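You operate a simulated robot arm through the tools that you are given. There is no shell and no other tool.

You run a simulated two-armed robot. Do the job below in one go: nothing can be reset, and whatever is moved stays where it is left.

TASK
Set the brake stand's pad gap to 0.3 mm and prove that the wheel runs free.
Fine: lever off first, red adjuster by the gauge, spin till the lamp is green, then lock the lever on.

It is judged by the outcome, as a careful person would: the job done as asked, and still so three seconds after it is handed in. It fails if anything else is knocked over, pushed out of place, dropped, spilled or broken.

THE ROBOT
Two 7-joint arms with two-finger parallel grippers on one trunk that stands fixed in place. Base frame: the origin is at the foot of the trunk, x ahead of it, y to its left, z up. Lengths are in cm, angles in rad, forces in N, time in s.
The left shoulder is at [2.4, 17.4, 145.7], the right one opposite. With the tool pointing down near the work surface each hand reaches from about 10 to 48 cm from the base axis, measured 20 degrees to its own side. Payload 3.6 kg a hand.
Tool frame (each hand has its own): the origin (TCP) lies between the finger pads and is the grasp point; the fingertips stand 3 cm ahead of it; z points along the fingers, y is the line along which they close. Largest opening 11 cm; finger width 2, thickness 1; the body of the gripper, 4.8 by 11.2 cm, starts 5.5 cm behind the TCP.
Orientation is that of the tool frame in the base frame, as [roll, pitch, yaw] about the fixed x, y, z axes, in that order (R = Rz(yaw) Ry(pitch) Rx(roll)). With the fingers straight down and closing along the base's y, the tool's x points along the base's -x, its y along +y and its z along -z.

THE INTERFACE
- The arms move only by the tool send_rows. It takes "left_commands", "right_commands" or both (then of equal length, played together; a hand with none holds still); each is a list of rows, each a list of 3 entries, a list of its own where there are three numbers: the shift along the tool's x, y, z in units of 200 mm (1.0 is 200 mm), then the turn, a rotation vector about the tool's x, y, z in units of 180 degrees (1.0 is 180 degrees), then the opening, from 0 (shut) to 1 (fully open). In form: [[[x, y, z], [ax, ay, az], claw], ...]. A call has 1 to 20 rows; each row is the pose to reach, as a shift and turn from the pose commanded when the call began, along the tool's axes at that moment. A call with a number of a shift or a turn outside -1 to 1 is refused whole. A row lasts 0.2 s, in which the tool goes at most 5 cm and 0.15 rad; a call with a longer step from one row to the next is refused whole, and so is a gripper value outside its range. Where a pose cannot be reached the arm comes as near as it can. A force on the tool above 40 N (or 10 N above the force at the start of the call, whichever is more), or a blocked arm, ends the call early, and 0.2 s more pass. Each finger travels about 15.3 cm/s and halts on what it meets, pressing with about 37 N; the grip force reading is that of the motor and also rises with nothing between the fingers. The clock runs only during rows and for 0.2 s after the last one: add rows that repeat a pose to give the fingers time. The reply holds the time, the measured pose of the TCP, the force on the tool along the base axes, the opening and the grip force, in the units named above and with some noise, with the torque about the TCP (base axes, N m) and any sound that the robot's microphone picked up.
- Cameras (640 x 400 px; columns grow to the right, rows downward): "scene" is now at [9.02, 5.19, 163.82]; the picture's right is [0.56, -0.83, 0.00], its down [-0.41, -0.28, -0.87] and it looks along [0.72, 0.49, -0.50] (base axes); focal length 283 px, centre (320, 200). "left" rides on the left gripper at [7.3, -1.7, -10.3] in its tool frame; the picture's right is [0.23, 0.97, 0.00], its down [-0.76, 0.18, -0.62] and it looks along [-0.61, 0.14, 0.78] (tool axes); focal length 222 px, centre (320, 200). "right" rides on the right gripper at [7.2, 1.7, -10.3] in its tool frame; the picture's right is [-0.23, 0.97, 0.00], its down [-0.76, -0.18, -0.62] and it looks along [-0.61, -0.14, 0.78] (tool axes); focal length 222 px, centre (320, 200). There is no depth. A picture from a camera that has moved, and an enlarged one, comes with that camera's place and axes in the base frame and with its lens.
- camera(camera): a new picture of that camera. No time passes.
- lift_body(by): moves the trunk up (or, below 0, down) by that many cm; the arms and the scene camera ride with it, the base frame stays. It gives what a move gives, with no picture.
- turn_head(pan, tilt): turns the head with the scene camera to pan (to the left, within 1.501 rad either way) and tilt (down, from -0.506 to 1.204), counted from straight ahead of the robot (the tilt from the chest, where the trunk bows). It gives what a move gives.
- zoom(camera, box): a new picture of the part [left, top, right, bottom] of that camera's present view, enlarged. No time passes.
- close_job(): hands the job in; it is judged then, once.

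Places have to be worked out from the pictures, the camera data and where the tool is seen. Open the grippers and draw the arms clear of the work before you hand the job in, unless the task says otherwise.

The tools are called by a JSON object that holds its "op" and its "data". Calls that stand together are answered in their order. send_rows: Moves the arms, as the interface text tells. Its arguments: {"type":"object","properties":{"left_commands":{"type":"array"},"right_commands":{"type":"array"}},"required":[]} The other tools are called the same way: lift_body (by) moves the trunk up or down; turn_head (pan, tilt) turns the head that bears the scene camera; camera (camera) takes a picture; zoom (camera, box) takes an enlarged picture of a part of a camera's view; close_job () hands the job in.

At the start:

```text
t: 0.0
left_ee_pos: [28.51, 36.01, 145.23]
left_orientation: [-3.14, -0.001, -3.139]
left_wrist_force: [-0.2, 0.1, 0.9]
left_wrist_torque: [-0.03, 0.01, 0.01]
left_opening: 10.99
left_finger_force: 0.0
right_ee_pos: [34.69, 3.07, 151.27]
right_orientation: [-3.141, -0.003, 3.14]
right_wrist_force: [-0.1, 1.1, -0.4]
right_wrist_torque: [0.0, 0.01, -0.02]
right_opening: 11.01
right_finger_force: 0.0
trunk travel left (down, up): [-57.0, 19.3]
head pan, tilt (commanded): [0.599, 0.52]
```

scene: 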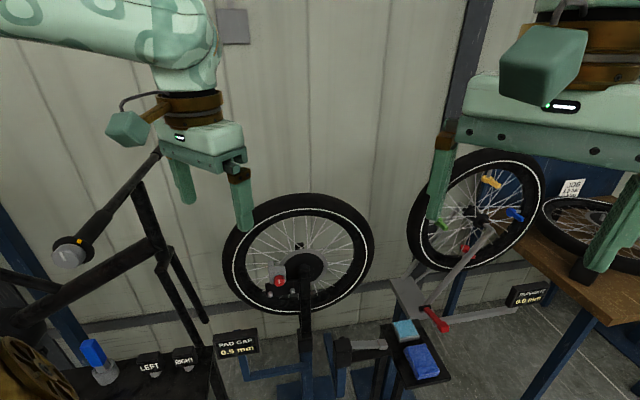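
right: 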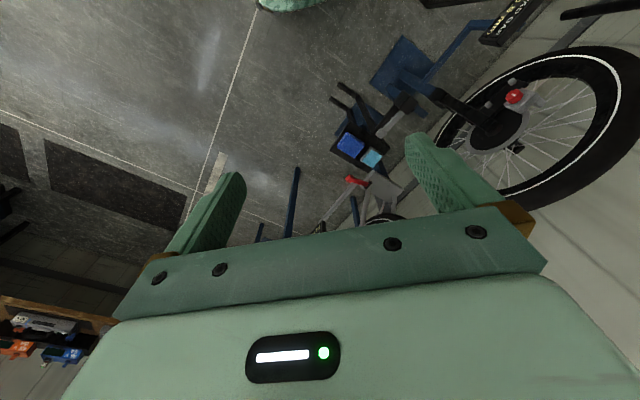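
left: 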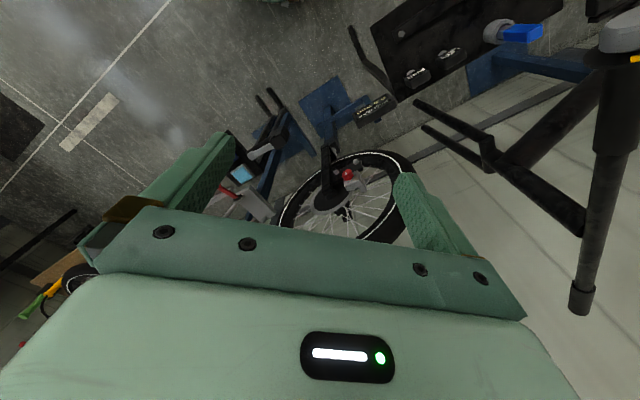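

The scene shows a wheel on a stand with a red knob, a "PAD GAP 0.5 mm" display, a blue lever at the left by "LEFT/RIGHT" labels, and another wheel with a "RUNOUT" gauge on the right. I'll zoom in on the parts before moving anything.

{"op": "zoom", "data": {"camera": "scene", "box": [200, 180, 400, 400]}}

{"op": "zoom", "data": {"camera": "scene", "box": [0, 300, 280, 400]}}

{"op": "zoom", "data": {"camera": "scene", "box": [380, 140, 640, 400]}}

{"op": "zoom", "data": {"camera": "left", "box": [200, 0, 640, 260]}}

{"op": "zoom", "data": {"camera": "right", "box": [300, 0, 640, 260]}}

```text
1.82 times, centred on (300, 290) of scene
camera zoom: at [9.02, 5.19, 163.82], right [0.56, -0.83, 0.0], down [-0.41, -0.28, -0.87], along [0.72, 0.49, -0.5], focal length 515 px, centre (356, 36)
```

zoom: 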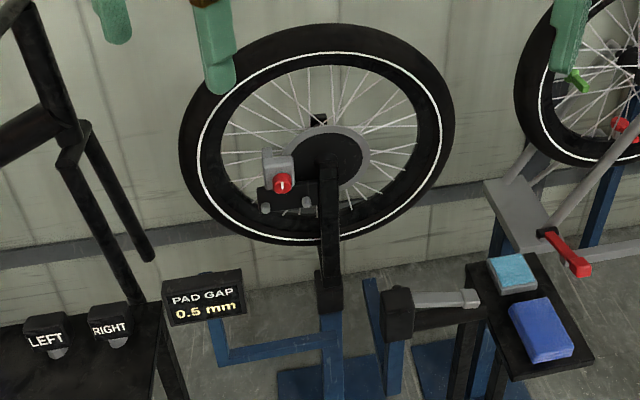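

```text
2.29 times, centred on (140, 350) of scene
camera zoom: at [9.02, 5.19, 163.82], right [0.56, -0.83, 0.0], down [-0.41, -0.28, -0.87], along [0.72, 0.49, -0.5], focal length 648 px, centre (731, -143)
```

zoom: 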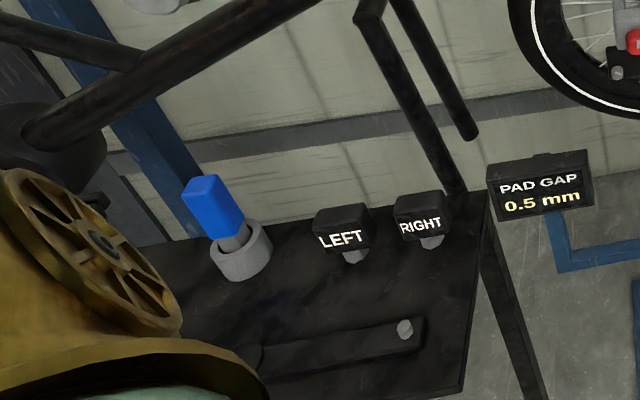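

```text
1.54 times, centred on (510, 270) of scene
camera zoom: at [9.02, 5.19, 163.82], right [0.56, -0.83, 0.0], down [-0.41, -0.28, -0.87], along [0.72, 0.49, -0.5], focal length 436 px, centre (28, 92)
```

zoom: 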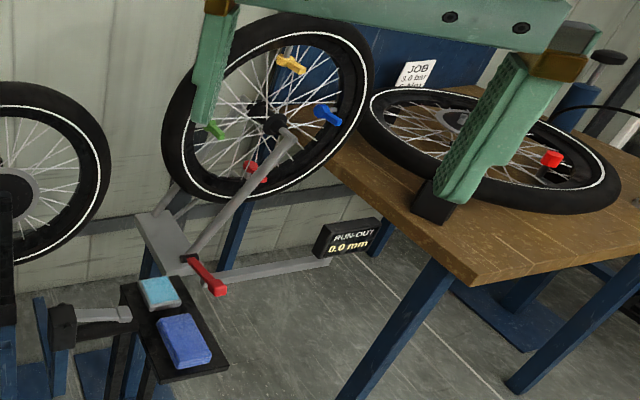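

```text
1.45 times, centred on (420, 130) of left
camera zoom: at [21.24, 34.21, 155.41], right [-0.23, 0.97, 0.0], down [0.76, 0.18, 0.62], along [0.61, 0.14, -0.78], focal length 323 px, centre (174, 302)
```

zoom: 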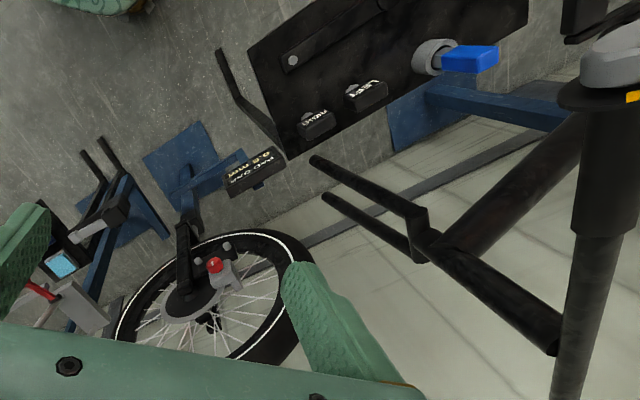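

```text
1.54 times, centred on (470, 130) of right
camera zoom: at [27.39, 4.75, 161.64], right [0.23, 0.97, 0.0], down [0.76, -0.18, 0.62], along [0.61, -0.14, -0.78], focal length 342 px, centre (89, 308)
```

zoom: 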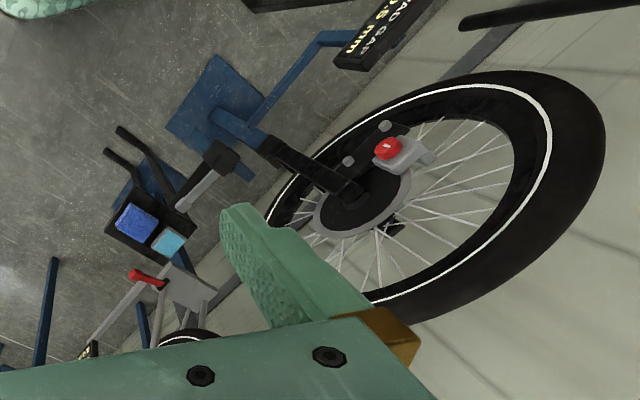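

The brake stand looks like the middle one: wheel with disc and caliper, red adjuster, "PAD GAP" display, and a grey lever on a black block beside it. The lever and the lamp are low in the frame, so I'll tilt the head down to see them.

{"op": "turn_head", "data": {"pan": 0.6, "tilt": 0.85}}

{"op": "camera", "data": {"camera": "scene"}}

{"op": "zoom", "data": {"camera": "scene", "box": [200, 80, 440, 300]}}

```text
t: 0.8
left_ee_pos: [28.53, 36.06, 145.19]
left_orientation: [-3.141, 0.0, -3.14]
left_wrist_force: [0.6, -0.2, 0.1]
left_wrist_torque: [0.0, -0.02, 0.03]
left_opening: 10.99
left_finger_force: 0.0
right_ee_pos: [34.6, 2.97, 151.38]
right_orientation: [-3.139, 0.0, 3.142]
right_wrist_force: [0.1, 1.0, 0.8]
right_wrist_torque: [0.03, 0.0, 0.02]
right_opening: 11.01
right_finger_force: 0.0
trunk travel left (down, up): [-57.0, 19.3]
head pan, tilt (commanded): [0.6, 0.85]
```

```text
taken
camera scene: at [7.99, 4.51, 161.03], right [0.56, -0.83, 0.0], down [-0.62, -0.42, -0.66], along [0.54, 0.37, -0.75], focal length 283 px, centre (320, 200)
```

scene: 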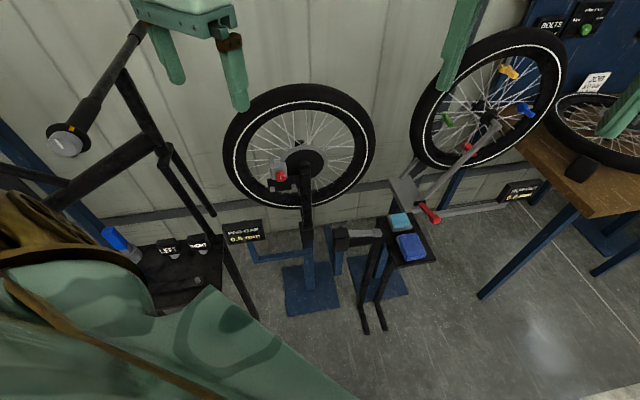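

```text
1.82 times, centred on (320, 190) of scene
camera zoom: at [7.99, 4.51, 161.03], right [0.56, -0.83, 0.0], down [-0.62, -0.42, -0.66], along [0.54, 0.37, -0.75], focal length 515 px, centre (320, 218)
```

zoom: 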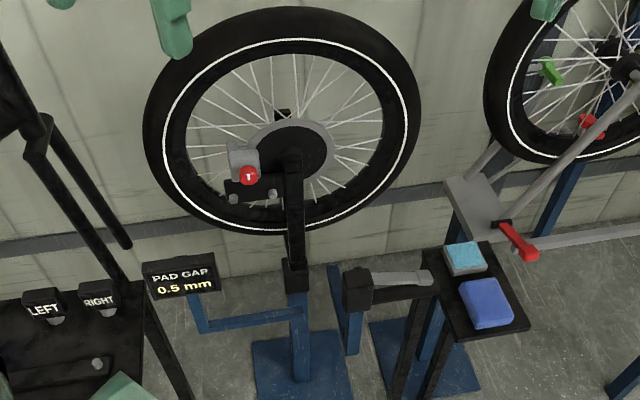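

There is a blue panel with labels and a green lamp at the upper right. I'll look around to the right and above to learn where the lamp for the brake stand is.

{"op": "turn_head", "data": {"pan": 0.2, "tilt": 0.45}}

{"op": "camera", "data": {"camera": "scene"}}

{"op": "turn_head", "data": {"pan": -0.4, "tilt": 0.6}}

{"op": "camera", "data": {"camera": "scene"}}

{"op": "turn_head", "data": {"pan": 1.2, "tilt": 0.6}}

{"op": "camera", "data": {"camera": "scene"}}

```text
t: 1.7
left_ee_pos: [28.49, 36.0, 145.09]
left_orientation: [-3.14, -0.002, -3.14]
left_wrist_force: [0.4, -0.7, 0.3]
left_wrist_torque: [0.06, 0.02, 0.0]
left_opening: 11.01
left_finger_force: 0.2
right_ee_pos: [34.7, 3.03, 151.36]
right_orientation: [3.141, -0.002, -3.141]
right_wrist_force: [-0.8, 0.0, -1.0]
right_wrist_torque: [-0.03, 0.01, 0.0]
right_opening: 11.0
right_finger_force: 0.1
trunk travel left (down, up): [-57.0, 19.3]
head pan, tilt (commanded): [0.201, 0.45]
```

```text
taken
camera scene: at [10.53, 1.93, 164.46], right [0.2, -0.98, 0.0], down [-0.43, -0.09, -0.9], along [0.88, 0.18, -0.44], focal length 283 px, centre (320, 200)
```

scene: 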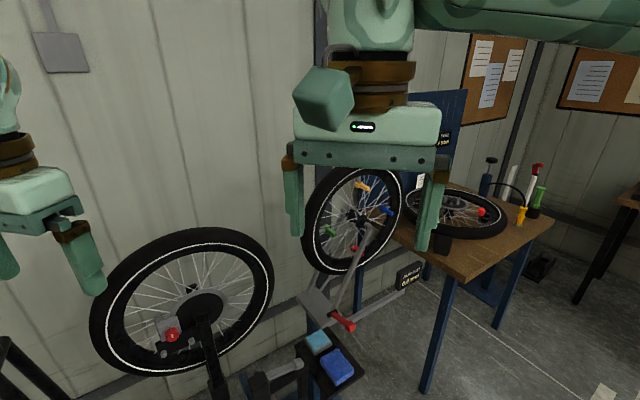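

```text
t: 2.7
left_ee_pos: [28.47, 36.02, 145.18]
left_orientation: [-3.14, 0.0, -3.14]
left_wrist_force: [0.7, 0.1, 0.3]
left_wrist_torque: [0.0, 0.03, -0.03]
left_opening: 11.04
left_finger_force: 0.1
right_ee_pos: [34.64, 3.01, 151.39]
right_orientation: [3.142, -0.002, 3.141]
right_wrist_force: [0.1, 0.2, -0.6]
right_wrist_torque: [-0.02, 0.03, 0.01]
right_opening: 11.01
right_finger_force: 0.1
trunk travel left (down, up): [-57.0, 19.3]
head pan, tilt (commanded): [-0.4, 0.6]
```

```text
taken
camera scene: at [9.68, -3.34, 163.11], right [-0.39, -0.92, 0.0], down [-0.52, 0.22, -0.83], along [0.76, -0.32, -0.56], focal length 283 px, centre (320, 200)
```

scene: 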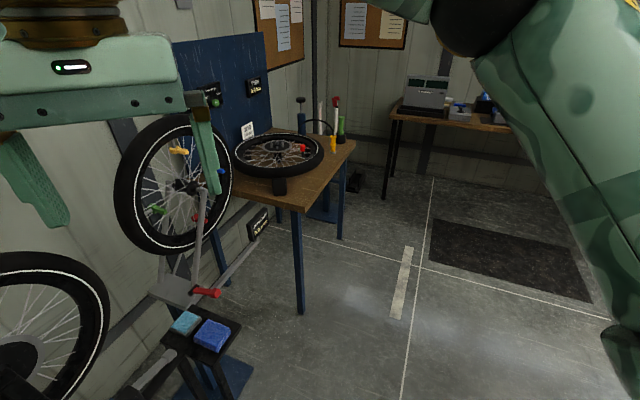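

```text
t: 4.4
left_ee_pos: [28.47, 36.01, 145.16]
left_orientation: [-3.14, 0.001, -3.139]
left_wrist_force: [0.0, 0.0, 0.4]
left_wrist_torque: [0.0, 0.0, -0.01]
left_opening: 11.01
left_finger_force: 0.1
right_ee_pos: [34.72, 2.91, 151.31]
right_orientation: [3.14, -0.001, -3.14]
right_wrist_force: [0.1, -0.7, 0.4]
right_wrist_torque: [-0.01, 0.03, -0.01]
right_opening: 10.99
right_finger_force: 0.0
trunk travel left (down, up): [-57.0, 19.3]
head pan, tilt (commanded): [1.201, 0.6]
```

```text
taken
camera scene: at [4.74, 8.33, 163.11], right [0.93, -0.36, 0.0], down [-0.2, -0.53, -0.82], along [0.3, 0.77, -0.57], focal length 283 px, centre (320, 200)
```

scene: 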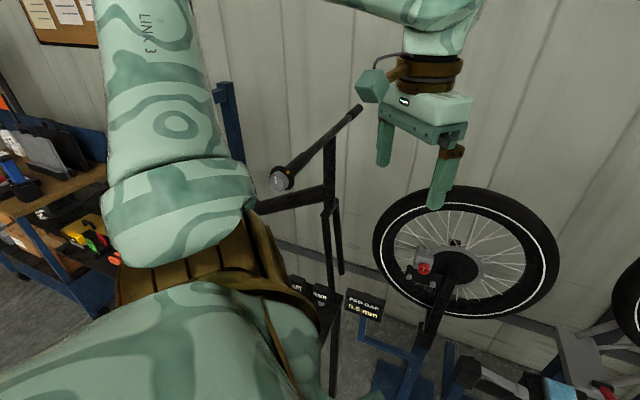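

Triangulating from the three cameras: red adjuster ≈ [53, 50, 100], hub ≈ [61, 47, 100], wheel radius ≈ 25 facing the robot, grey lever from a block at ≈ [54, 28, 83] to a tip at ≈ [64, 19, 83], display ≈ [40, 58, 78]. Nothing stands beneath the hands or arms down to that level, so I'll lower the trunk for a closer look.

{"op": "lift_body", "data": {"by": -20}}

{"op": "turn_head", "data": {"pan": 0.6, "tilt": 0.6}}

{"op": "camera", "data": {"camera": "scene"}}

{"op": "camera", "data": {"camera": "left"}}

{"op": "camera", "data": {"camera": "right"}}

```text
t: 6.5
left_ee_pos: [28.37, 35.94, 125.15]
left_orientation: [3.14, 0.003, -3.14]
left_wrist_force: [0.0, -0.3, 0.5]
left_wrist_torque: [-0.03, 0.0, 0.0]
left_opening: 11.0
left_finger_force: 0.1
right_ee_pos: [34.54, 2.91, 131.4]
right_orientation: [3.141, -0.002, 3.142]
right_wrist_force: [-0.6, 0.1, -0.1]
right_wrist_torque: [-0.02, 0.02, -0.01]
right_opening: 11.02
right_finger_force: 0.1
trunk travel left (down, up): [-37.0, 39.3]
head pan, tilt (commanded): [1.201, 0.6]
```

```text
t: 7.5
left_ee_pos: [28.47, 36.04, 125.14]
left_orientation: [3.141, 0.004, -3.14]
left_wrist_force: [0.2, 0.4, 0.4]
left_wrist_torque: [0.02, 0.0, -0.03]
left_opening: 10.98
left_finger_force: 0.2
right_ee_pos: [34.72, 2.95, 131.26]
right_orientation: [-3.14, 0.0, -3.141]
right_wrist_force: [0.2, -0.2, -1.0]
right_wrist_torque: [-0.02, 0.01, 0.0]
right_opening: 10.99
right_finger_force: 0.1
trunk travel left (down, up): [-37.0, 39.3]
head pan, tilt (commanded): [0.6, 0.6]
```

```text
taken
camera scene: at [12.57, 5.09, 142.98], right [0.57, -0.82, 0.0], down [-0.47, -0.32, -0.82], along [0.68, 0.47, -0.57], focal length 283 px, centre (320, 200)
```

scene: 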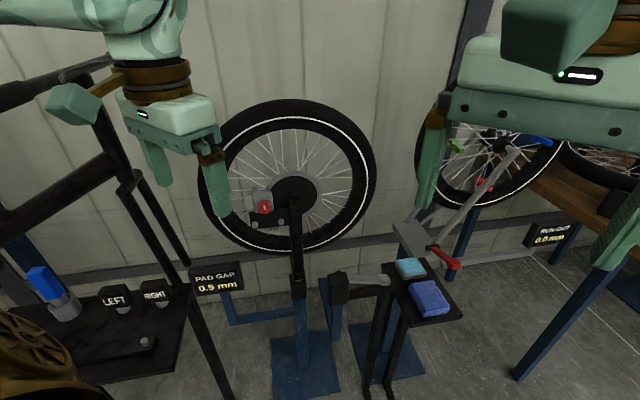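

```text
taken
camera left: at [21.23, 34.24, 135.38], right [-0.23, 0.97, 0.0], down [0.76, 0.18, 0.63], along [0.61, 0.14, -0.78], focal length 222 px, centre (320, 200)
```

left: 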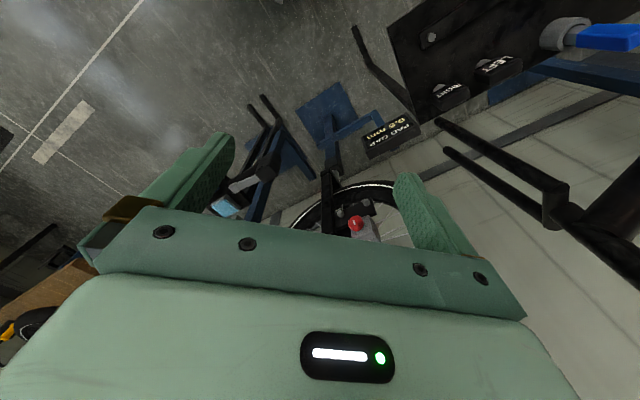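

```text
taken
camera right: at [27.39, 4.76, 141.64], right [0.23, 0.97, 0.0], down [0.76, -0.18, 0.62], along [0.61, -0.14, -0.78], focal length 222 px, centre (320, 200)
```

right: 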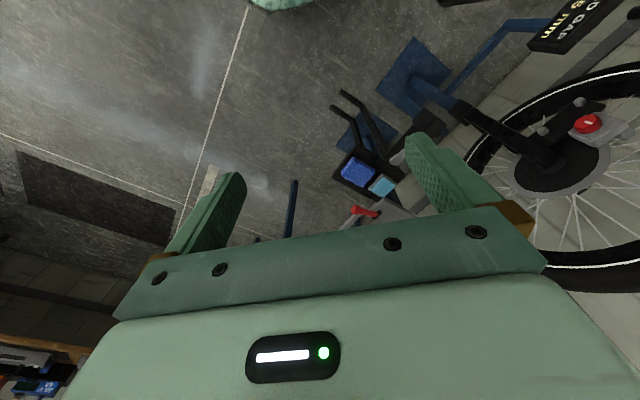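

Now I'll enlarge the caliper, adjuster, lever block and display from this nearer viewpoint.

{"op": "zoom", "data": {"camera": "scene", "box": [235, 160, 335, 240]}}

{"op": "zoom", "data": {"camera": "scene", "box": [280, 240, 470, 360]}}

{"op": "zoom", "data": {"camera": "scene", "box": [180, 240, 320, 340]}}

{"op": "zoom", "data": {"camera": "right", "box": [320, 20, 640, 220]}}

```text
5.00 times, centred on (285, 200) of scene
camera zoom: at [12.57, 5.09, 142.98], right [0.57, -0.82, 0.0], down [-0.47, -0.32, -0.82], along [0.68, 0.47, -0.57], focal length 1417 px, centre (495, 200)
```

zoom: 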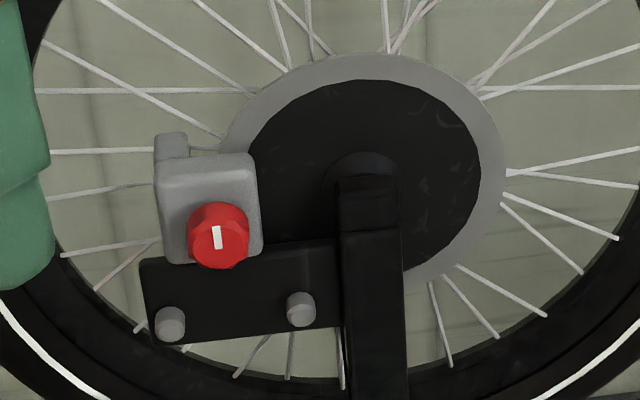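

```text
3.33 times, centred on (375, 300) of scene
camera zoom: at [12.57, 5.09, 142.98], right [0.57, -0.82, 0.0], down [-0.47, -0.32, -0.82], along [0.68, 0.47, -0.57], focal length 944 px, centre (137, -133)
```

zoom: 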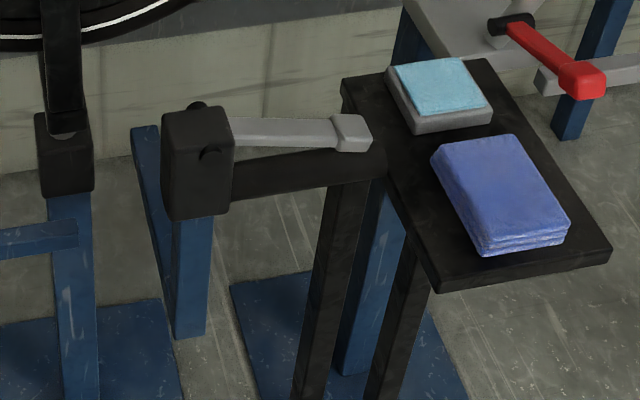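

```text
4.00 times, centred on (250, 290) of scene
camera zoom: at [12.57, 5.09, 142.98], right [0.57, -0.82, 0.0], down [-0.47, -0.32, -0.82], along [0.68, 0.47, -0.57], focal length 1133 px, centre (600, -160)
```

zoom: 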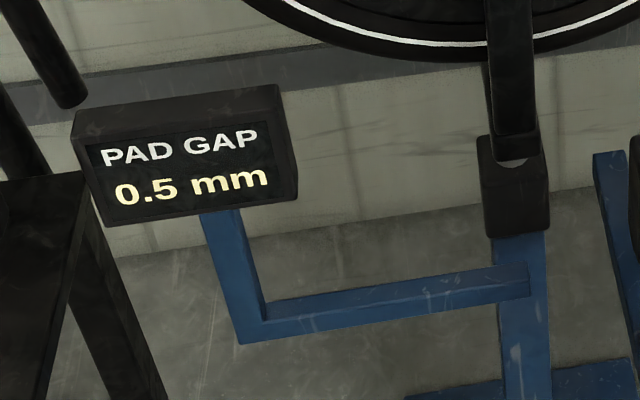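

```text
2.00 times, centred on (480, 120) of right
camera zoom: at [27.39, 4.76, 141.64], right [0.23, 0.97, 0.0], down [0.76, -0.18, 0.62], along [0.61, -0.14, -0.78], focal length 444 px, centre (0, 360)
```

zoom: 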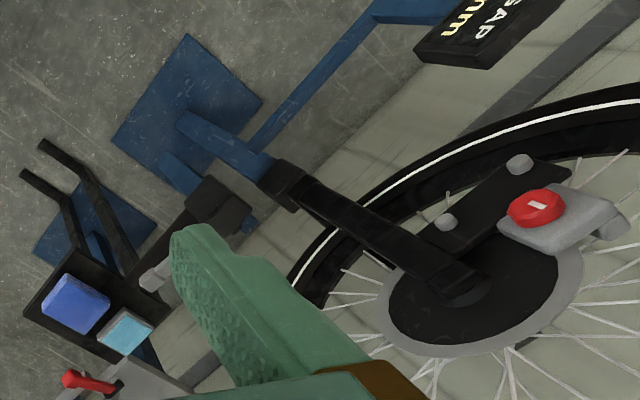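

The lever is a grey paddle pinned in a black block, lying above a fixed black bar; a grey disc at the foot of the post may be the unlit lamp. I'll lower a further 12 cm (the table edge on the left is ≈ 15 cm from the left elbow) to see the lever more from the side.

{"op": "lift_body", "data": {"by": -12}}

{"op": "turn_head", "data": {"pan": 0.4, "tilt": 0.6}}

{"op": "camera", "data": {"camera": "scene"}}

{"op": "zoom", "data": {"camera": "scene", "box": [200, 180, 440, 330]}}

```text
t: 9.0
left_ee_pos: [31.52, 36.09, 110.9]
left_orientation: [3.14, -0.085, -3.136]
left_wrist_force: [-0.3, 0.5, 0.4]
left_wrist_torque: [-0.04, 0.02, -0.02]
left_opening: 10.99
left_finger_force: 0.0
right_ee_pos: [34.56, 2.99, 119.26]
right_orientation: [-3.141, -0.001, -3.141]
right_wrist_force: [-0.1, -0.2, -0.2]
right_wrist_torque: [-0.03, 0.03, 0.0]
right_opening: 10.99
right_finger_force: 0.0
trunk travel left (down, up): [-25.0, 51.3]
head pan, tilt (commanded): [0.6, 0.6]
```

```text
t: 9.8
left_ee_pos: [31.72, 36.09, 110.89]
left_orientation: [3.138, -0.084, -3.138]
left_wrist_force: [0.2, -0.5, -0.6]
left_wrist_torque: [0.02, -0.03, 0.0]
left_opening: 10.98
left_finger_force: 0.1
right_ee_pos: [34.68, 3.04, 119.41]
right_orientation: [3.141, -0.003, 3.141]
right_wrist_force: [0.2, -0.4, -0.4]
right_wrist_torque: [0.02, 0.0, -0.04]
right_opening: 11.02
right_finger_force: 0.1
trunk travel left (down, up): [-25.0, 51.3]
head pan, tilt (commanded): [0.4, 0.6]
```

```text
taken
camera scene: at [18.26, 3.53, 130.73], right [0.39, -0.92, 0.0], down [-0.52, -0.22, -0.82], along [0.76, 0.32, -0.57], focal length 283 px, centre (320, 200)
```

scene: 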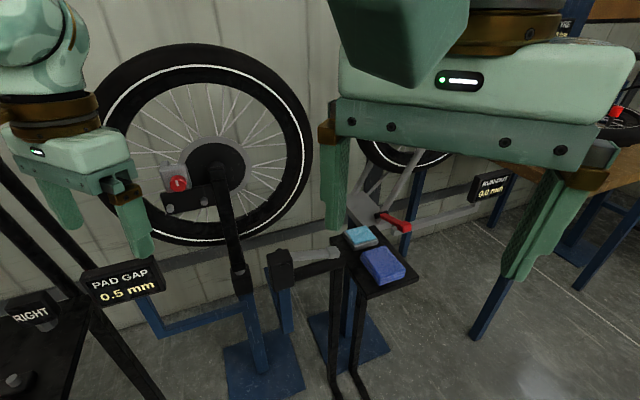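

```text
2.67 times, centred on (320, 255) of scene
camera zoom: at [18.26, 3.53, 130.73], right [0.39, -0.92, 0.0], down [-0.52, -0.22, -0.82], along [0.76, 0.32, -0.57], focal length 756 px, centre (320, 53)
```

zoom: 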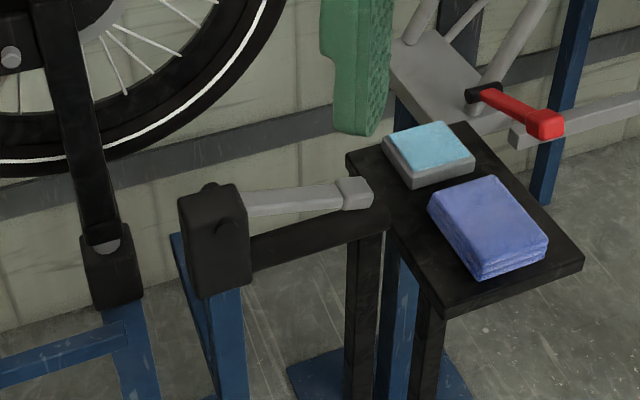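

The trunk bows forward as it lowers, so the shoulders have come closer, and the left hand shifted slightly with no contact force. I'll look through both wrist cameras from here.

{"op": "camera", "data": {"camera": "right"}}

{"op": "camera", "data": {"camera": "left"}}

{"op": "turn_head", "data": {"pan": 1.1, "tilt": 0.9}}

{"op": "camera", "data": {"camera": "scene"}}

```text
taken
camera right: at [27.41, 4.75, 129.63], right [0.23, 0.97, 0.0], down [0.76, -0.18, 0.62], along [0.61, -0.14, -0.78], focal length 222 px, centre (320, 200)
```

right: 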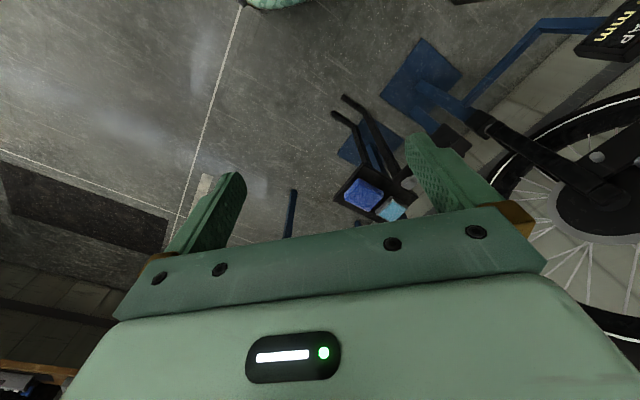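

```text
taken
camera left: at [25.36, 34.29, 121.71], right [-0.23, 0.97, 0.02], down [0.81, 0.18, 0.56], along [0.54, 0.14, -0.83], focal length 222 px, centre (320, 200)
```

left: 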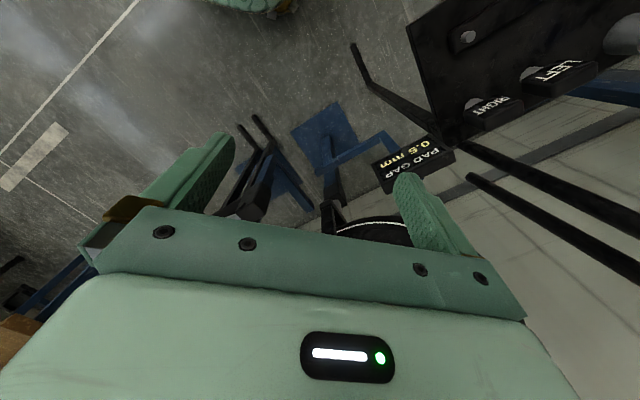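

```text
t: 10.8
left_ee_pos: [31.71, 36.04, 110.87]
left_orientation: [3.14, -0.083, -3.137]
left_wrist_force: [-0.6, 0.2, 0.8]
left_wrist_torque: [0.0, -0.02, 0.02]
left_opening: 10.99
left_finger_force: 0.1
right_ee_pos: [34.85, 3.05, 119.26]
right_orientation: [-3.141, -0.003, 3.141]
right_wrist_force: [-0.1, -0.2, -0.9]
right_wrist_torque: [0.0, -0.02, -0.01]
right_opening: 10.99
right_finger_force: 0.1
trunk travel left (down, up): [-25.0, 51.3]
head pan, tilt (commanded): [1.1, 0.901]
```

```text
taken
camera scene: at [13.54, 6.81, 128.26], right [0.89, -0.45, 0.0], down [-0.36, -0.7, -0.62], along [0.28, 0.55, -0.78], focal length 283 px, centre (320, 200)
```

scene: 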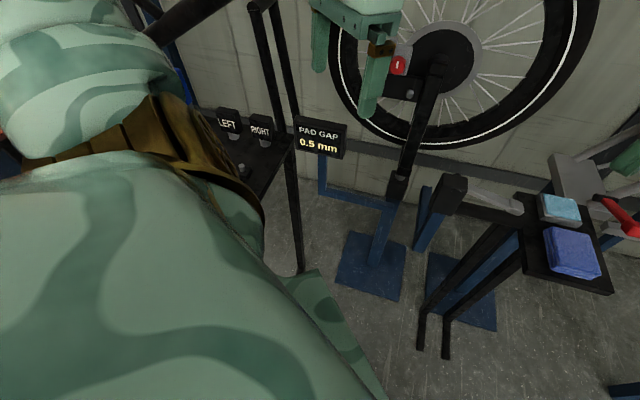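

Current views have the fingers hiding the lever. I'll bring the right hand lower and yawed toward the lever (still well short of it, free air) so its camera can look at the lever nearly level.

{"op": "send_rows", "data": {"right_commands": [[[-0.085, 0.14, 0.15], [0, 0, -0.04], 1], [[-0.17, 0.28, 0.3], [0, 0, -0.08], 1], [[-0.255, 0.42, 0.45], [0, 0, -0.12], 1], [[-0.34, 0.565, 0.6], [0, 0, -0.159], 1]]}}

```text
t: 11.8
left_ee_pos: [31.76, 36.34, 110.9]
left_orientation: [3.141, -0.084, -3.139]
left_wrist_force: [0.3, 0.5, 0.1]
left_wrist_torque: [0.01, -0.03, -0.01]
left_opening: 11.01
left_finger_force: 0.1
right_ee_pos: [41.57, 14.29, 107.22]
right_orientation: [3.141, -0.001, -2.641]
right_wrist_force: [-0.1, 0.2, -0.7]
right_wrist_torque: [0.01, -0.03, 0.01]
right_opening: 10.98
right_finger_force: 0.0
trunk travel left (down, up): [-25.0, 51.3]
head pan, tilt (commanded): [1.1, 0.901]
```

The move went as commanded. Now I pitch the right tool up 0.7 rad and lower 14 cm so the camera looks nearly level at the lever.

{"op": "send_rows", "data": {"right_commands": [[[0, 0, 0.14], [0, -0.0446, 0], 1], [[0, 0, 0.28], [0, -0.0892, 0], 1], [[0, 0, 0.42], [0, -0.1338, 0], 1], [[0, 0, 0.56], [0, -0.1784, 0], 1], [[0, 0, 0.7], [0, -0.223, 0], 1]]}}

{"op": "camera", "data": {"camera": "right"}}

{"op": "turn_head", "data": {"pan": 0.6, "tilt": 0.7}}

{"op": "camera", "data": {"camera": "scene"}}

```text
t: 13.0
left_ee_pos: [31.63, 36.16, 110.81]
left_orientation: [3.141, -0.085, -3.138]
left_wrist_force: [0.0, 0.2, 0.3]
left_wrist_torque: [0.0, -0.01, -0.02]
left_opening: 11.01
left_finger_force: 0.0
right_ee_pos: [41.34, 14.23, 93.21]
right_orientation: [3.14, 0.699, -2.643]
right_wrist_force: [0.4, 0.2, 0.2]
right_wrist_torque: [0.0, -0.01, -0.03]
right_opening: 10.98
right_finger_force: 0.0
trunk travel left (down, up): [-25.0, 51.3]
head pan, tilt (commanded): [1.1, 0.901]
```

```text
taken
camera right: at [29.81, 9.97, 96.49], right [-0.32, 0.94, 0.15], down [0.25, -0.07, 0.97], along [0.92, 0.34, -0.21], focal length 222 px, centre (320, 200)
```

right: 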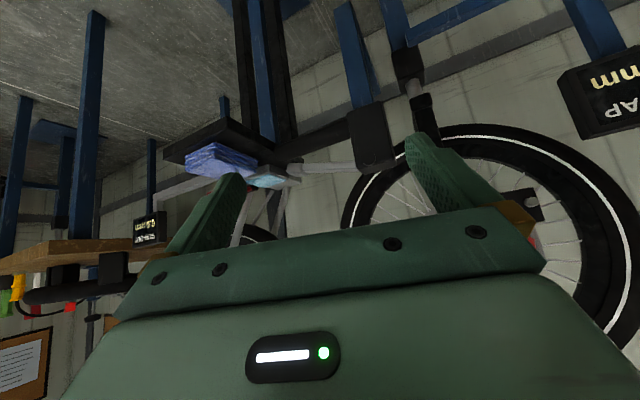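

```text
t: 14.0
left_ee_pos: [31.68, 36.27, 110.86]
left_orientation: [3.139, -0.083, -3.138]
left_wrist_force: [0.5, -0.7, -0.3]
left_wrist_torque: [0.02, 0.01, 0.0]
left_opening: 11.02
left_finger_force: 0.1
right_ee_pos: [41.4, 14.21, 93.32]
right_orientation: [3.14, 0.698, -2.644]
right_wrist_force: [-0.5, 0.2, 0.3]
right_wrist_torque: [-0.02, 0.0, 0.04]
right_opening: 11.0
right_finger_force: 0.0
trunk travel left (down, up): [-25.0, 51.3]
head pan, tilt (commanded): [0.6, 0.7]
```

```text
taken
camera scene: at [17.11, 4.9, 129.87], right [0.57, -0.82, 0.0], down [-0.53, -0.36, -0.76], along [0.63, 0.43, -0.64], focal length 283 px, centre (320, 200)
```

scene: 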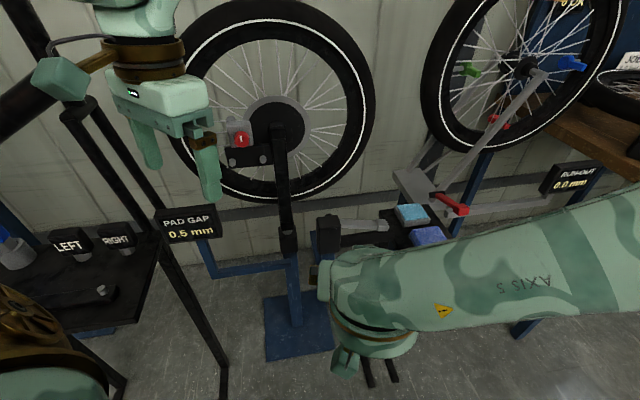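

The right camera (image upside down) now views the lever nearly level. I'll enlarge it there.

{"op": "zoom", "data": {"camera": "right", "box": [230, 80, 430, 205]}}

{"op": "zoom", "data": {"camera": "right", "box": [380, 30, 460, 140]}}

```text
3.20 times, centred on (330, 142) of right
camera zoom: at [29.84, 9.97, 96.55], right [-0.31, 0.94, 0.15], down [0.25, -0.07, 0.97], along [0.92, 0.34, -0.21], focal length 711 px, centre (288, 384)
```

zoom: 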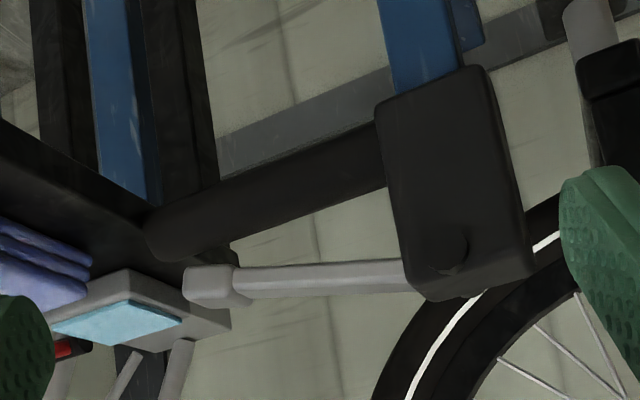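

```text
3.64 times, centred on (420, 85) of right
camera zoom: at [29.84, 9.97, 96.55], right [-0.31, 0.94, 0.15], down [0.25, -0.07, 0.97], along [0.92, 0.34, -0.21], focal length 808 px, centre (-44, 618)
```

zoom: 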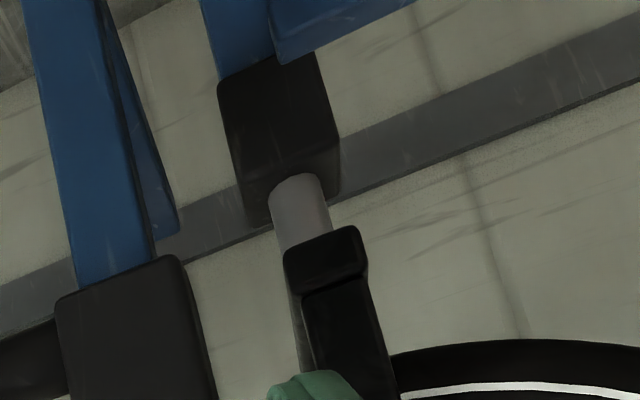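

Seen level: the bar is horizontal at z ≈ 81, and the lever slopes from its pin (z ≈ 86.6) down onto the bar's tip (z ≈ 84), so it is closed ("on") and should open upward. I'll draw the right hand back to keep its camera watching the lever, leaving room for the left arm.

{"op": "send_rows", "data": {"right_commands": [[[0.122, -0.1, -0.147], [-0.0128, 0, -0.0152], 1], [[0.245, -0.199, -0.294], [-0.0256, 0, -0.0304], 1], [[0.367, -0.298, -0.44], [-0.0384, 0, -0.0457], 1], [[0.489, -0.398, -0.5875], [-0.0512, 0, -0.0609], 1]]}}

{"op": "camera", "data": {"camera": "right"}}

{"op": "zoom", "data": {"camera": "scene", "box": [260, 180, 460, 305]}}

```text
t: 15.0
left_ee_pos: [31.75, 36.18, 110.72]
left_orientation: [3.14, -0.084, -3.136]
left_wrist_force: [-0.1, 0.3, -0.4]
left_wrist_torque: [0.02, -0.02, 0.02]
left_opening: 11.01
left_finger_force: 0.0
right_ee_pos: [33.85, 2.27, 95.66]
right_orientation: [3.14, 0.699, -2.391]
right_wrist_force: [0.3, -0.5, 1.0]
right_wrist_torque: [-0.02, 0.02, -0.01]
right_opening: 11.0
right_finger_force: 0.1
right hand out of reach, approached as far as the arm can: row 4
trunk travel left (down, up): [-25.0, 51.3]
head pan, tilt (commanded): [0.6, 0.7]
```

```text
taken
camera right: at [23.77, -4.81, 98.92], right [-0.54, 0.83, 0.15], down [0.26, -0.01, 0.97], along [0.8, 0.56, -0.21], focal length 222 px, centre (320, 200)
```

right: 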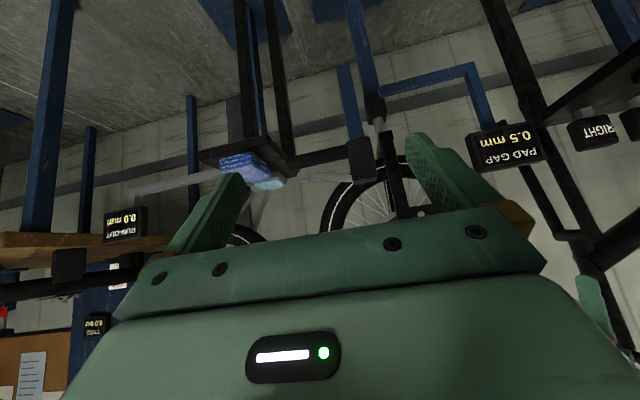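

```text
3.20 times, centred on (360, 242) of scene
camera zoom: at [17.15, 4.91, 129.86], right [0.56, -0.83, 0.0], down [-0.53, -0.36, -0.76], along [0.63, 0.43, -0.64], focal length 907 px, centre (192, 64)
```

zoom: 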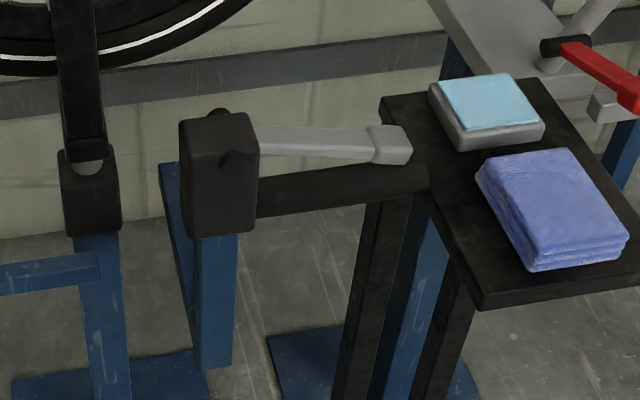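

I'll enlarge the lever in the right camera to triangulate the block, pin and paddle precisely with the scene view.

{"op": "zoom", "data": {"camera": "right", "box": [240, 120, 400, 220]}}

```text
4.00 times, centred on (320, 170) of right
camera zoom: at [23.77, -4.81, 98.92], right [-0.54, 0.83, 0.15], down [0.26, -0.01, 0.97], along [0.8, 0.56, -0.21], focal length 888 px, centre (320, 320)
```

zoom: 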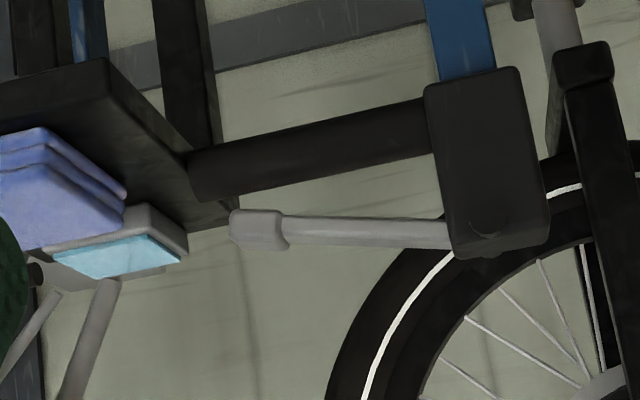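

The stand's foot plate suggests its axes lie at 45° in the base frame. I'll verify with an enlarged view of the plate and the rails since the grip directions depend on it.

{"op": "zoom", "data": {"camera": "scene", "box": [190, 230, 350, 370]}}

{"op": "zoom", "data": {"camera": "scene", "box": [210, 90, 310, 180]}}

```text
2.86 times, centred on (270, 300) of scene
camera zoom: at [17.15, 4.91, 129.86], right [0.56, -0.83, 0.0], down [-0.53, -0.36, -0.76], along [0.63, 0.43, -0.64], focal length 810 px, centre (463, -86)
```

zoom: 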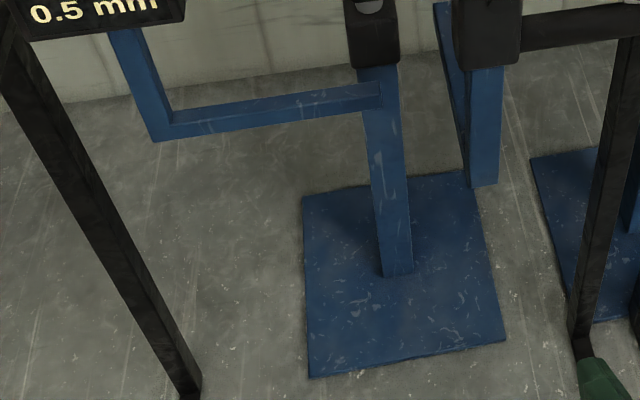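

```text
4.44 times, centred on (260, 135) of scene
camera zoom: at [17.15, 4.91, 129.86], right [0.56, -0.83, 0.0], down [-0.53, -0.36, -0.76], along [0.63, 0.43, -0.64], focal length 1259 px, centre (587, 489)
```

zoom: 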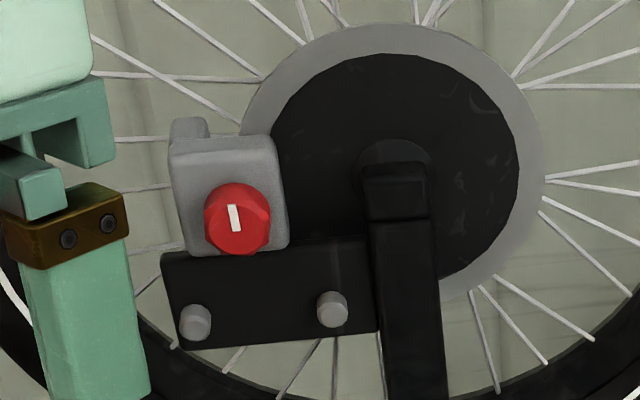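

The plate corners confirm the stand axes are at 45°: lever lies along u=(0.707,-0.707), about 13 cm from a pin at ≈ (52.4, 26, 87.2) to a paddle ending at (62.5, 17.8, 84.3), bar top at z ≈ 83. I'll bring the left hand, tool down and yawed -45°, to hover above the paddle.

{"op": "send_rows", "data": {"left_commands": [[[-0.158, -0.083, 0.058], [0, 0, 0.0417], 1], [[-0.316, -0.166, 0.116], [0, 0, 0.0833], 1], [[-0.475, -0.25, 0.175], [0, 0, 0.125], 1], [[-0.633, -0.333, 0.233], [0, 0, 0.1667], 1], [[-0.79, -0.417, 0.29], [0, 0, 0.2083], 1], [[-0.95, -0.5, 0.35], [0, 0, 0.25], 1]]}}

```text
t: 16.4
left_ee_pos: [50.15, 26.17, 102.25]
left_orientation: [-3.083, -0.059, 2.356]
left_wrist_force: [0.2, -0.7, -0.5]
left_wrist_torque: [-0.04, 0.01, 0.01]
left_opening: 11.02
left_finger_force: 0.0
right_ee_pos: [34.09, 2.27, 95.66]
right_orientation: [3.139, 0.699, -2.394]
right_wrist_force: [-0.3, -0.4, -1.0]
right_wrist_torque: [-0.01, 0.02, 0.02]
right_opening: 10.99
right_finger_force: 0.2
trunk travel left (down, up): [-25.0, 51.3]
head pan, tilt (commanded): [0.6, 0.7]
```

The left hand carries a residual 0.08 rad tilt; I'll level it while moving to hover about 12 cm above the paddle.

{"op": "send_rows", "data": {"left_commands": [[[-0.213, 0.0455, 0.056], [-0.0062, -0.0062, 0], 1], [[-0.425, 0.091, 0.112], [-0.0125, -0.0125, 0], 1], [[-0.638, 0.1365, 0.1675], [-0.0187, -0.0187, 0], 1]]}}

{"op": "camera", "data": {"camera": "left"}}

{"op": "camera", "data": {"camera": "right"}}

{"op": "camera", "data": {"camera": "scene"}}

```text
t: 17.2
left_ee_pos: [58.71, 20.92, 98.21]
left_orientation: [3.138, 0.0, 2.363]
left_wrist_force: [-1.1, 0.3, 0.5]
left_wrist_torque: [0.02, 0.0, -0.01]
left_opening: 10.99
left_finger_force: 0.0
left hand out of reach, approached as far as the arm can: row 3
right_ee_pos: [33.92, 2.29, 95.7]
right_orientation: [3.14, 0.699, -2.394]
right_wrist_force: [-0.4, 0.3, 0.0]
right_wrist_torque: [0.04, -0.01, -0.02]
right_opening: 10.97
right_finger_force: 0.2
trunk travel left (down, up): [-25.0, 51.3]
head pan, tilt (commanded): [0.6, 0.7]
```

```text
taken
camera left: at [52.4, 24.66, 108.47], right [0.52, 0.85, 0.0], down [0.67, -0.41, 0.62], along [0.53, -0.32, -0.78], focal length 222 px, centre (320, 200)
```

left: 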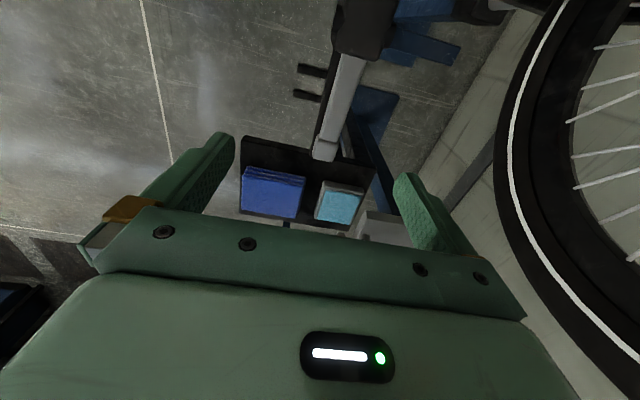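

```text
taken
camera right: at [23.76, -4.76, 98.93], right [-0.54, 0.83, 0.15], down [0.26, -0.01, 0.97], along [0.8, 0.56, -0.21], focal length 222 px, centre (320, 200)
```

right: 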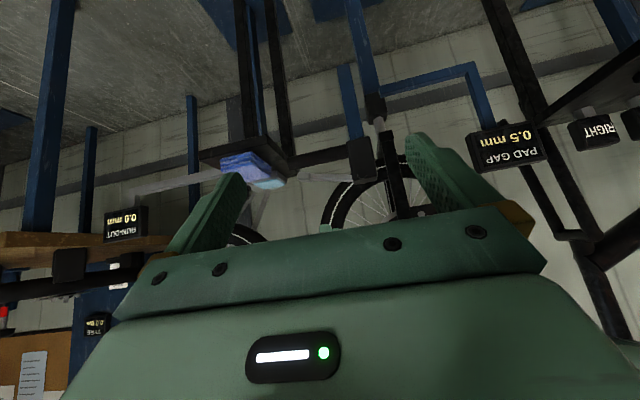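

```text
taken
camera scene: at [17.09, 4.9, 129.88], right [0.57, -0.82, 0.0], down [-0.53, -0.36, -0.76], along [0.63, 0.43, -0.64], focal length 283 px, centre (320, 200)
```

scene: 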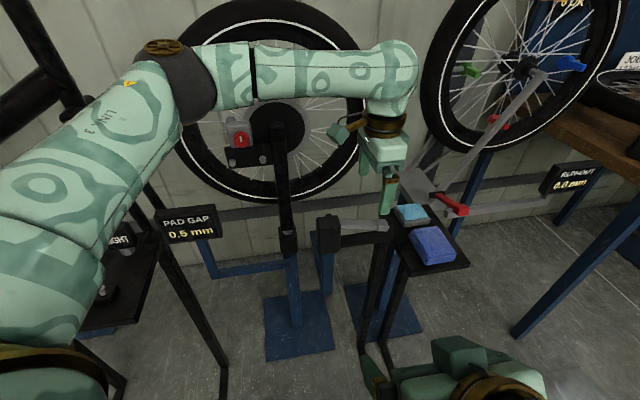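

Reach stops at u ≈ 26.7, i.e. about 8 cm out along the lever arm (pin at u ≈ 18.7), which is still a fine place to grip. The left camera puts the lever centred at d ≈ 57.3, so I shift 0.9 cm outward and descend until the fingertips are just above the bar, straddling the lever.

{"op": "send_rows", "data": {"left_commands": [[[0, 0.02, 0.12], [0, 0, 0], 1], [[0, 0.045, 0.25], [0, 0, 0], 1], [[0, 0.045, 0.37], [0, 0, 0], 1], [[0, 0.045, 0.48], [0, 0, 0], 1]]}}

{"op": "camera", "data": {"camera": "left"}}

{"op": "zoom", "data": {"camera": "right", "box": [240, 120, 400, 220]}}

{"op": "zoom", "data": {"camera": "scene", "box": [300, 140, 500, 280]}}

```text
t: 18.2
left_ee_pos: [58.03, 22.47, 89.07]
left_orientation: [3.14, 0.0, 2.363]
left_wrist_force: [0.0, -0.4, -0.1]
left_wrist_torque: [0.02, -0.01, 0.02]
left_opening: 10.99
left_finger_force: 0.1
left hand out of reach, approached as far as the arm can: row 2, 3, 4
right_ee_pos: [33.96, 2.23, 95.68]
right_orientation: [3.14, 0.699, -2.394]
right_wrist_force: [0.5, -0.2, -0.3]
right_wrist_torque: [0.01, 0.01, 0.0]
right_opening: 11.01
right_finger_force: 0.0
trunk travel left (down, up): [-25.0, 51.3]
head pan, tilt (commanded): [0.6, 0.7]
```

```text
taken
camera left: at [51.59, 26.35, 99.42], right [0.52, 0.85, 0.0], down [0.67, -0.41, 0.62], along [0.53, -0.33, -0.78], focal length 222 px, centre (320, 200)
```

left: 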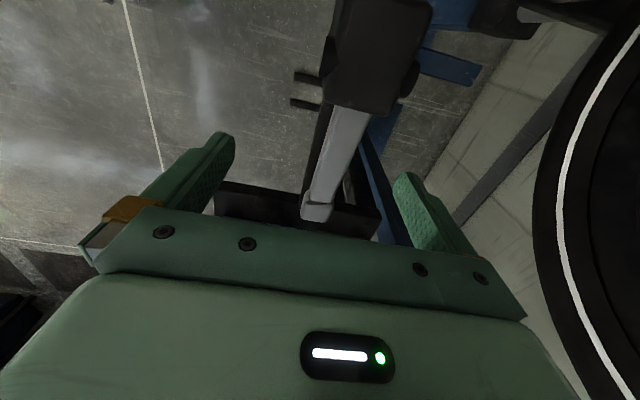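

```text
4.00 times, centred on (320, 170) of right
camera zoom: at [23.8, -4.78, 98.92], right [-0.54, 0.83, 0.15], down [0.26, -0.01, 0.97], along [0.8, 0.56, -0.21], focal length 888 px, centre (320, 320)
```

zoom: 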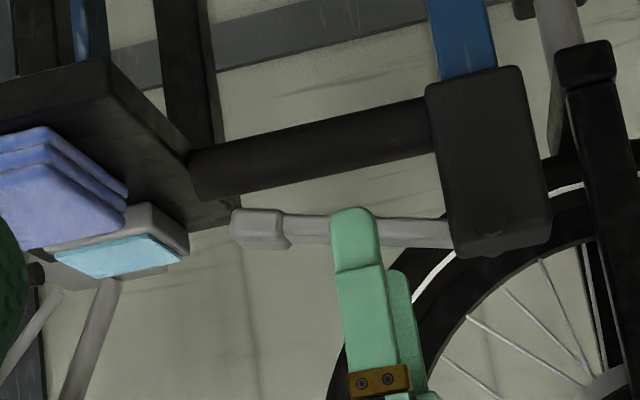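

```text
2.86 times, centred on (400, 210) of scene
camera zoom: at [17.15, 4.88, 129.87], right [0.56, -0.83, 0.0], down [-0.53, -0.36, -0.76], along [0.63, 0.43, -0.64], focal length 810 px, centre (91, 171)
```

zoom: 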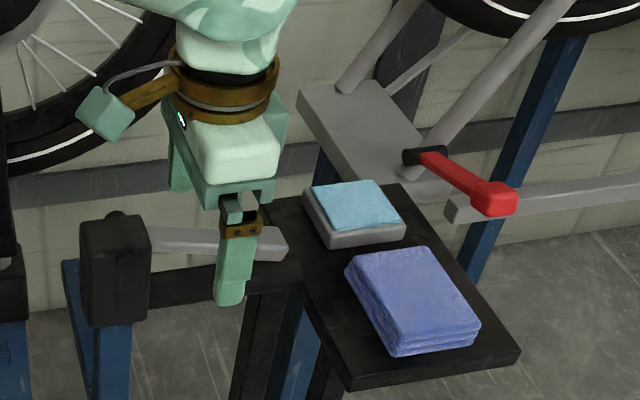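

At the reach limit the fingertips are at z ≈ 86, beside the top of the lever arm. Lowering the trunk carries the hand straight down and brings the shoulder closer, so I'll lower by 2.5 cm.

{"op": "lift_body", "data": {"by": -2.5}}

{"op": "zoom", "data": {"camera": "right", "box": [240, 120, 400, 220]}}

{"op": "zoom", "data": {"camera": "left", "box": [200, 0, 460, 240]}}

```text
t: 18.9
left_ee_pos: [57.93, 22.52, 86.79]
left_orientation: [3.141, 0.001, 2.361]
left_wrist_force: [0.3, 0.9, 0.8]
left_wrist_torque: [0.01, 0.01, 0.0]
left_opening: 11.01
left_finger_force: 0.1
right_ee_pos: [34.36, 2.29, 92.6]
right_orientation: [3.121, 0.682, -2.405]
right_wrist_force: [0.7, -0.1, 0.1]
right_wrist_torque: [0.03, 0.0, 0.04]
right_opening: 10.99
right_finger_force: 0.1
trunk travel left (down, up): [-22.5, 53.8]
head pan, tilt (commanded): [0.6, 0.7]
```

```text
4.00 times, centred on (320, 170) of right
camera zoom: at [24.24, -4.71, 96.07], right [-0.53, 0.83, 0.16], down [0.28, -0.01, 0.96], along [0.8, 0.56, -0.23], focal length 888 px, centre (320, 320)
```

zoom: 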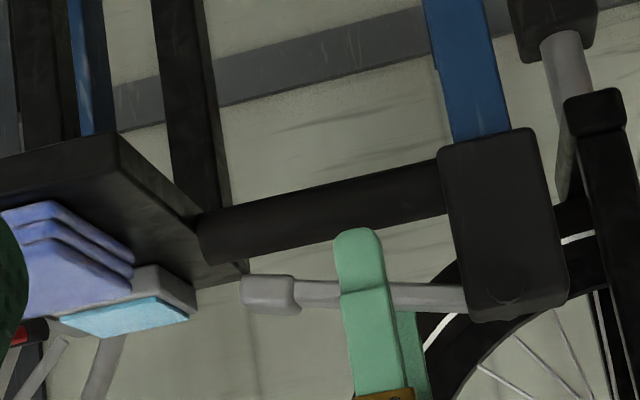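

```text
1.67 times, centred on (330, 120) of left
camera zoom: at [51.57, 26.28, 97.01], right [0.52, 0.85, 0.0], down [0.67, -0.41, 0.62], along [0.53, -0.33, -0.78], focal length 370 px, centre (303, 333)
```

zoom: 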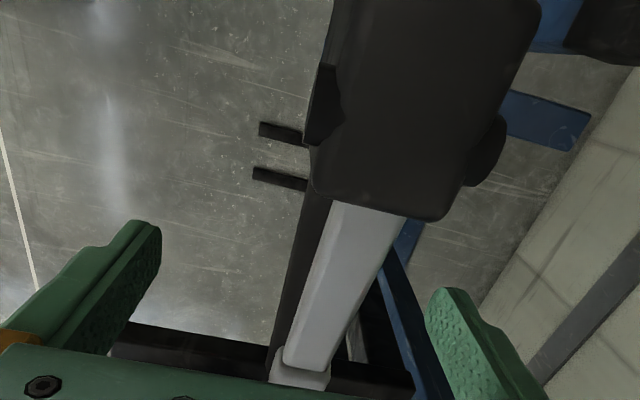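

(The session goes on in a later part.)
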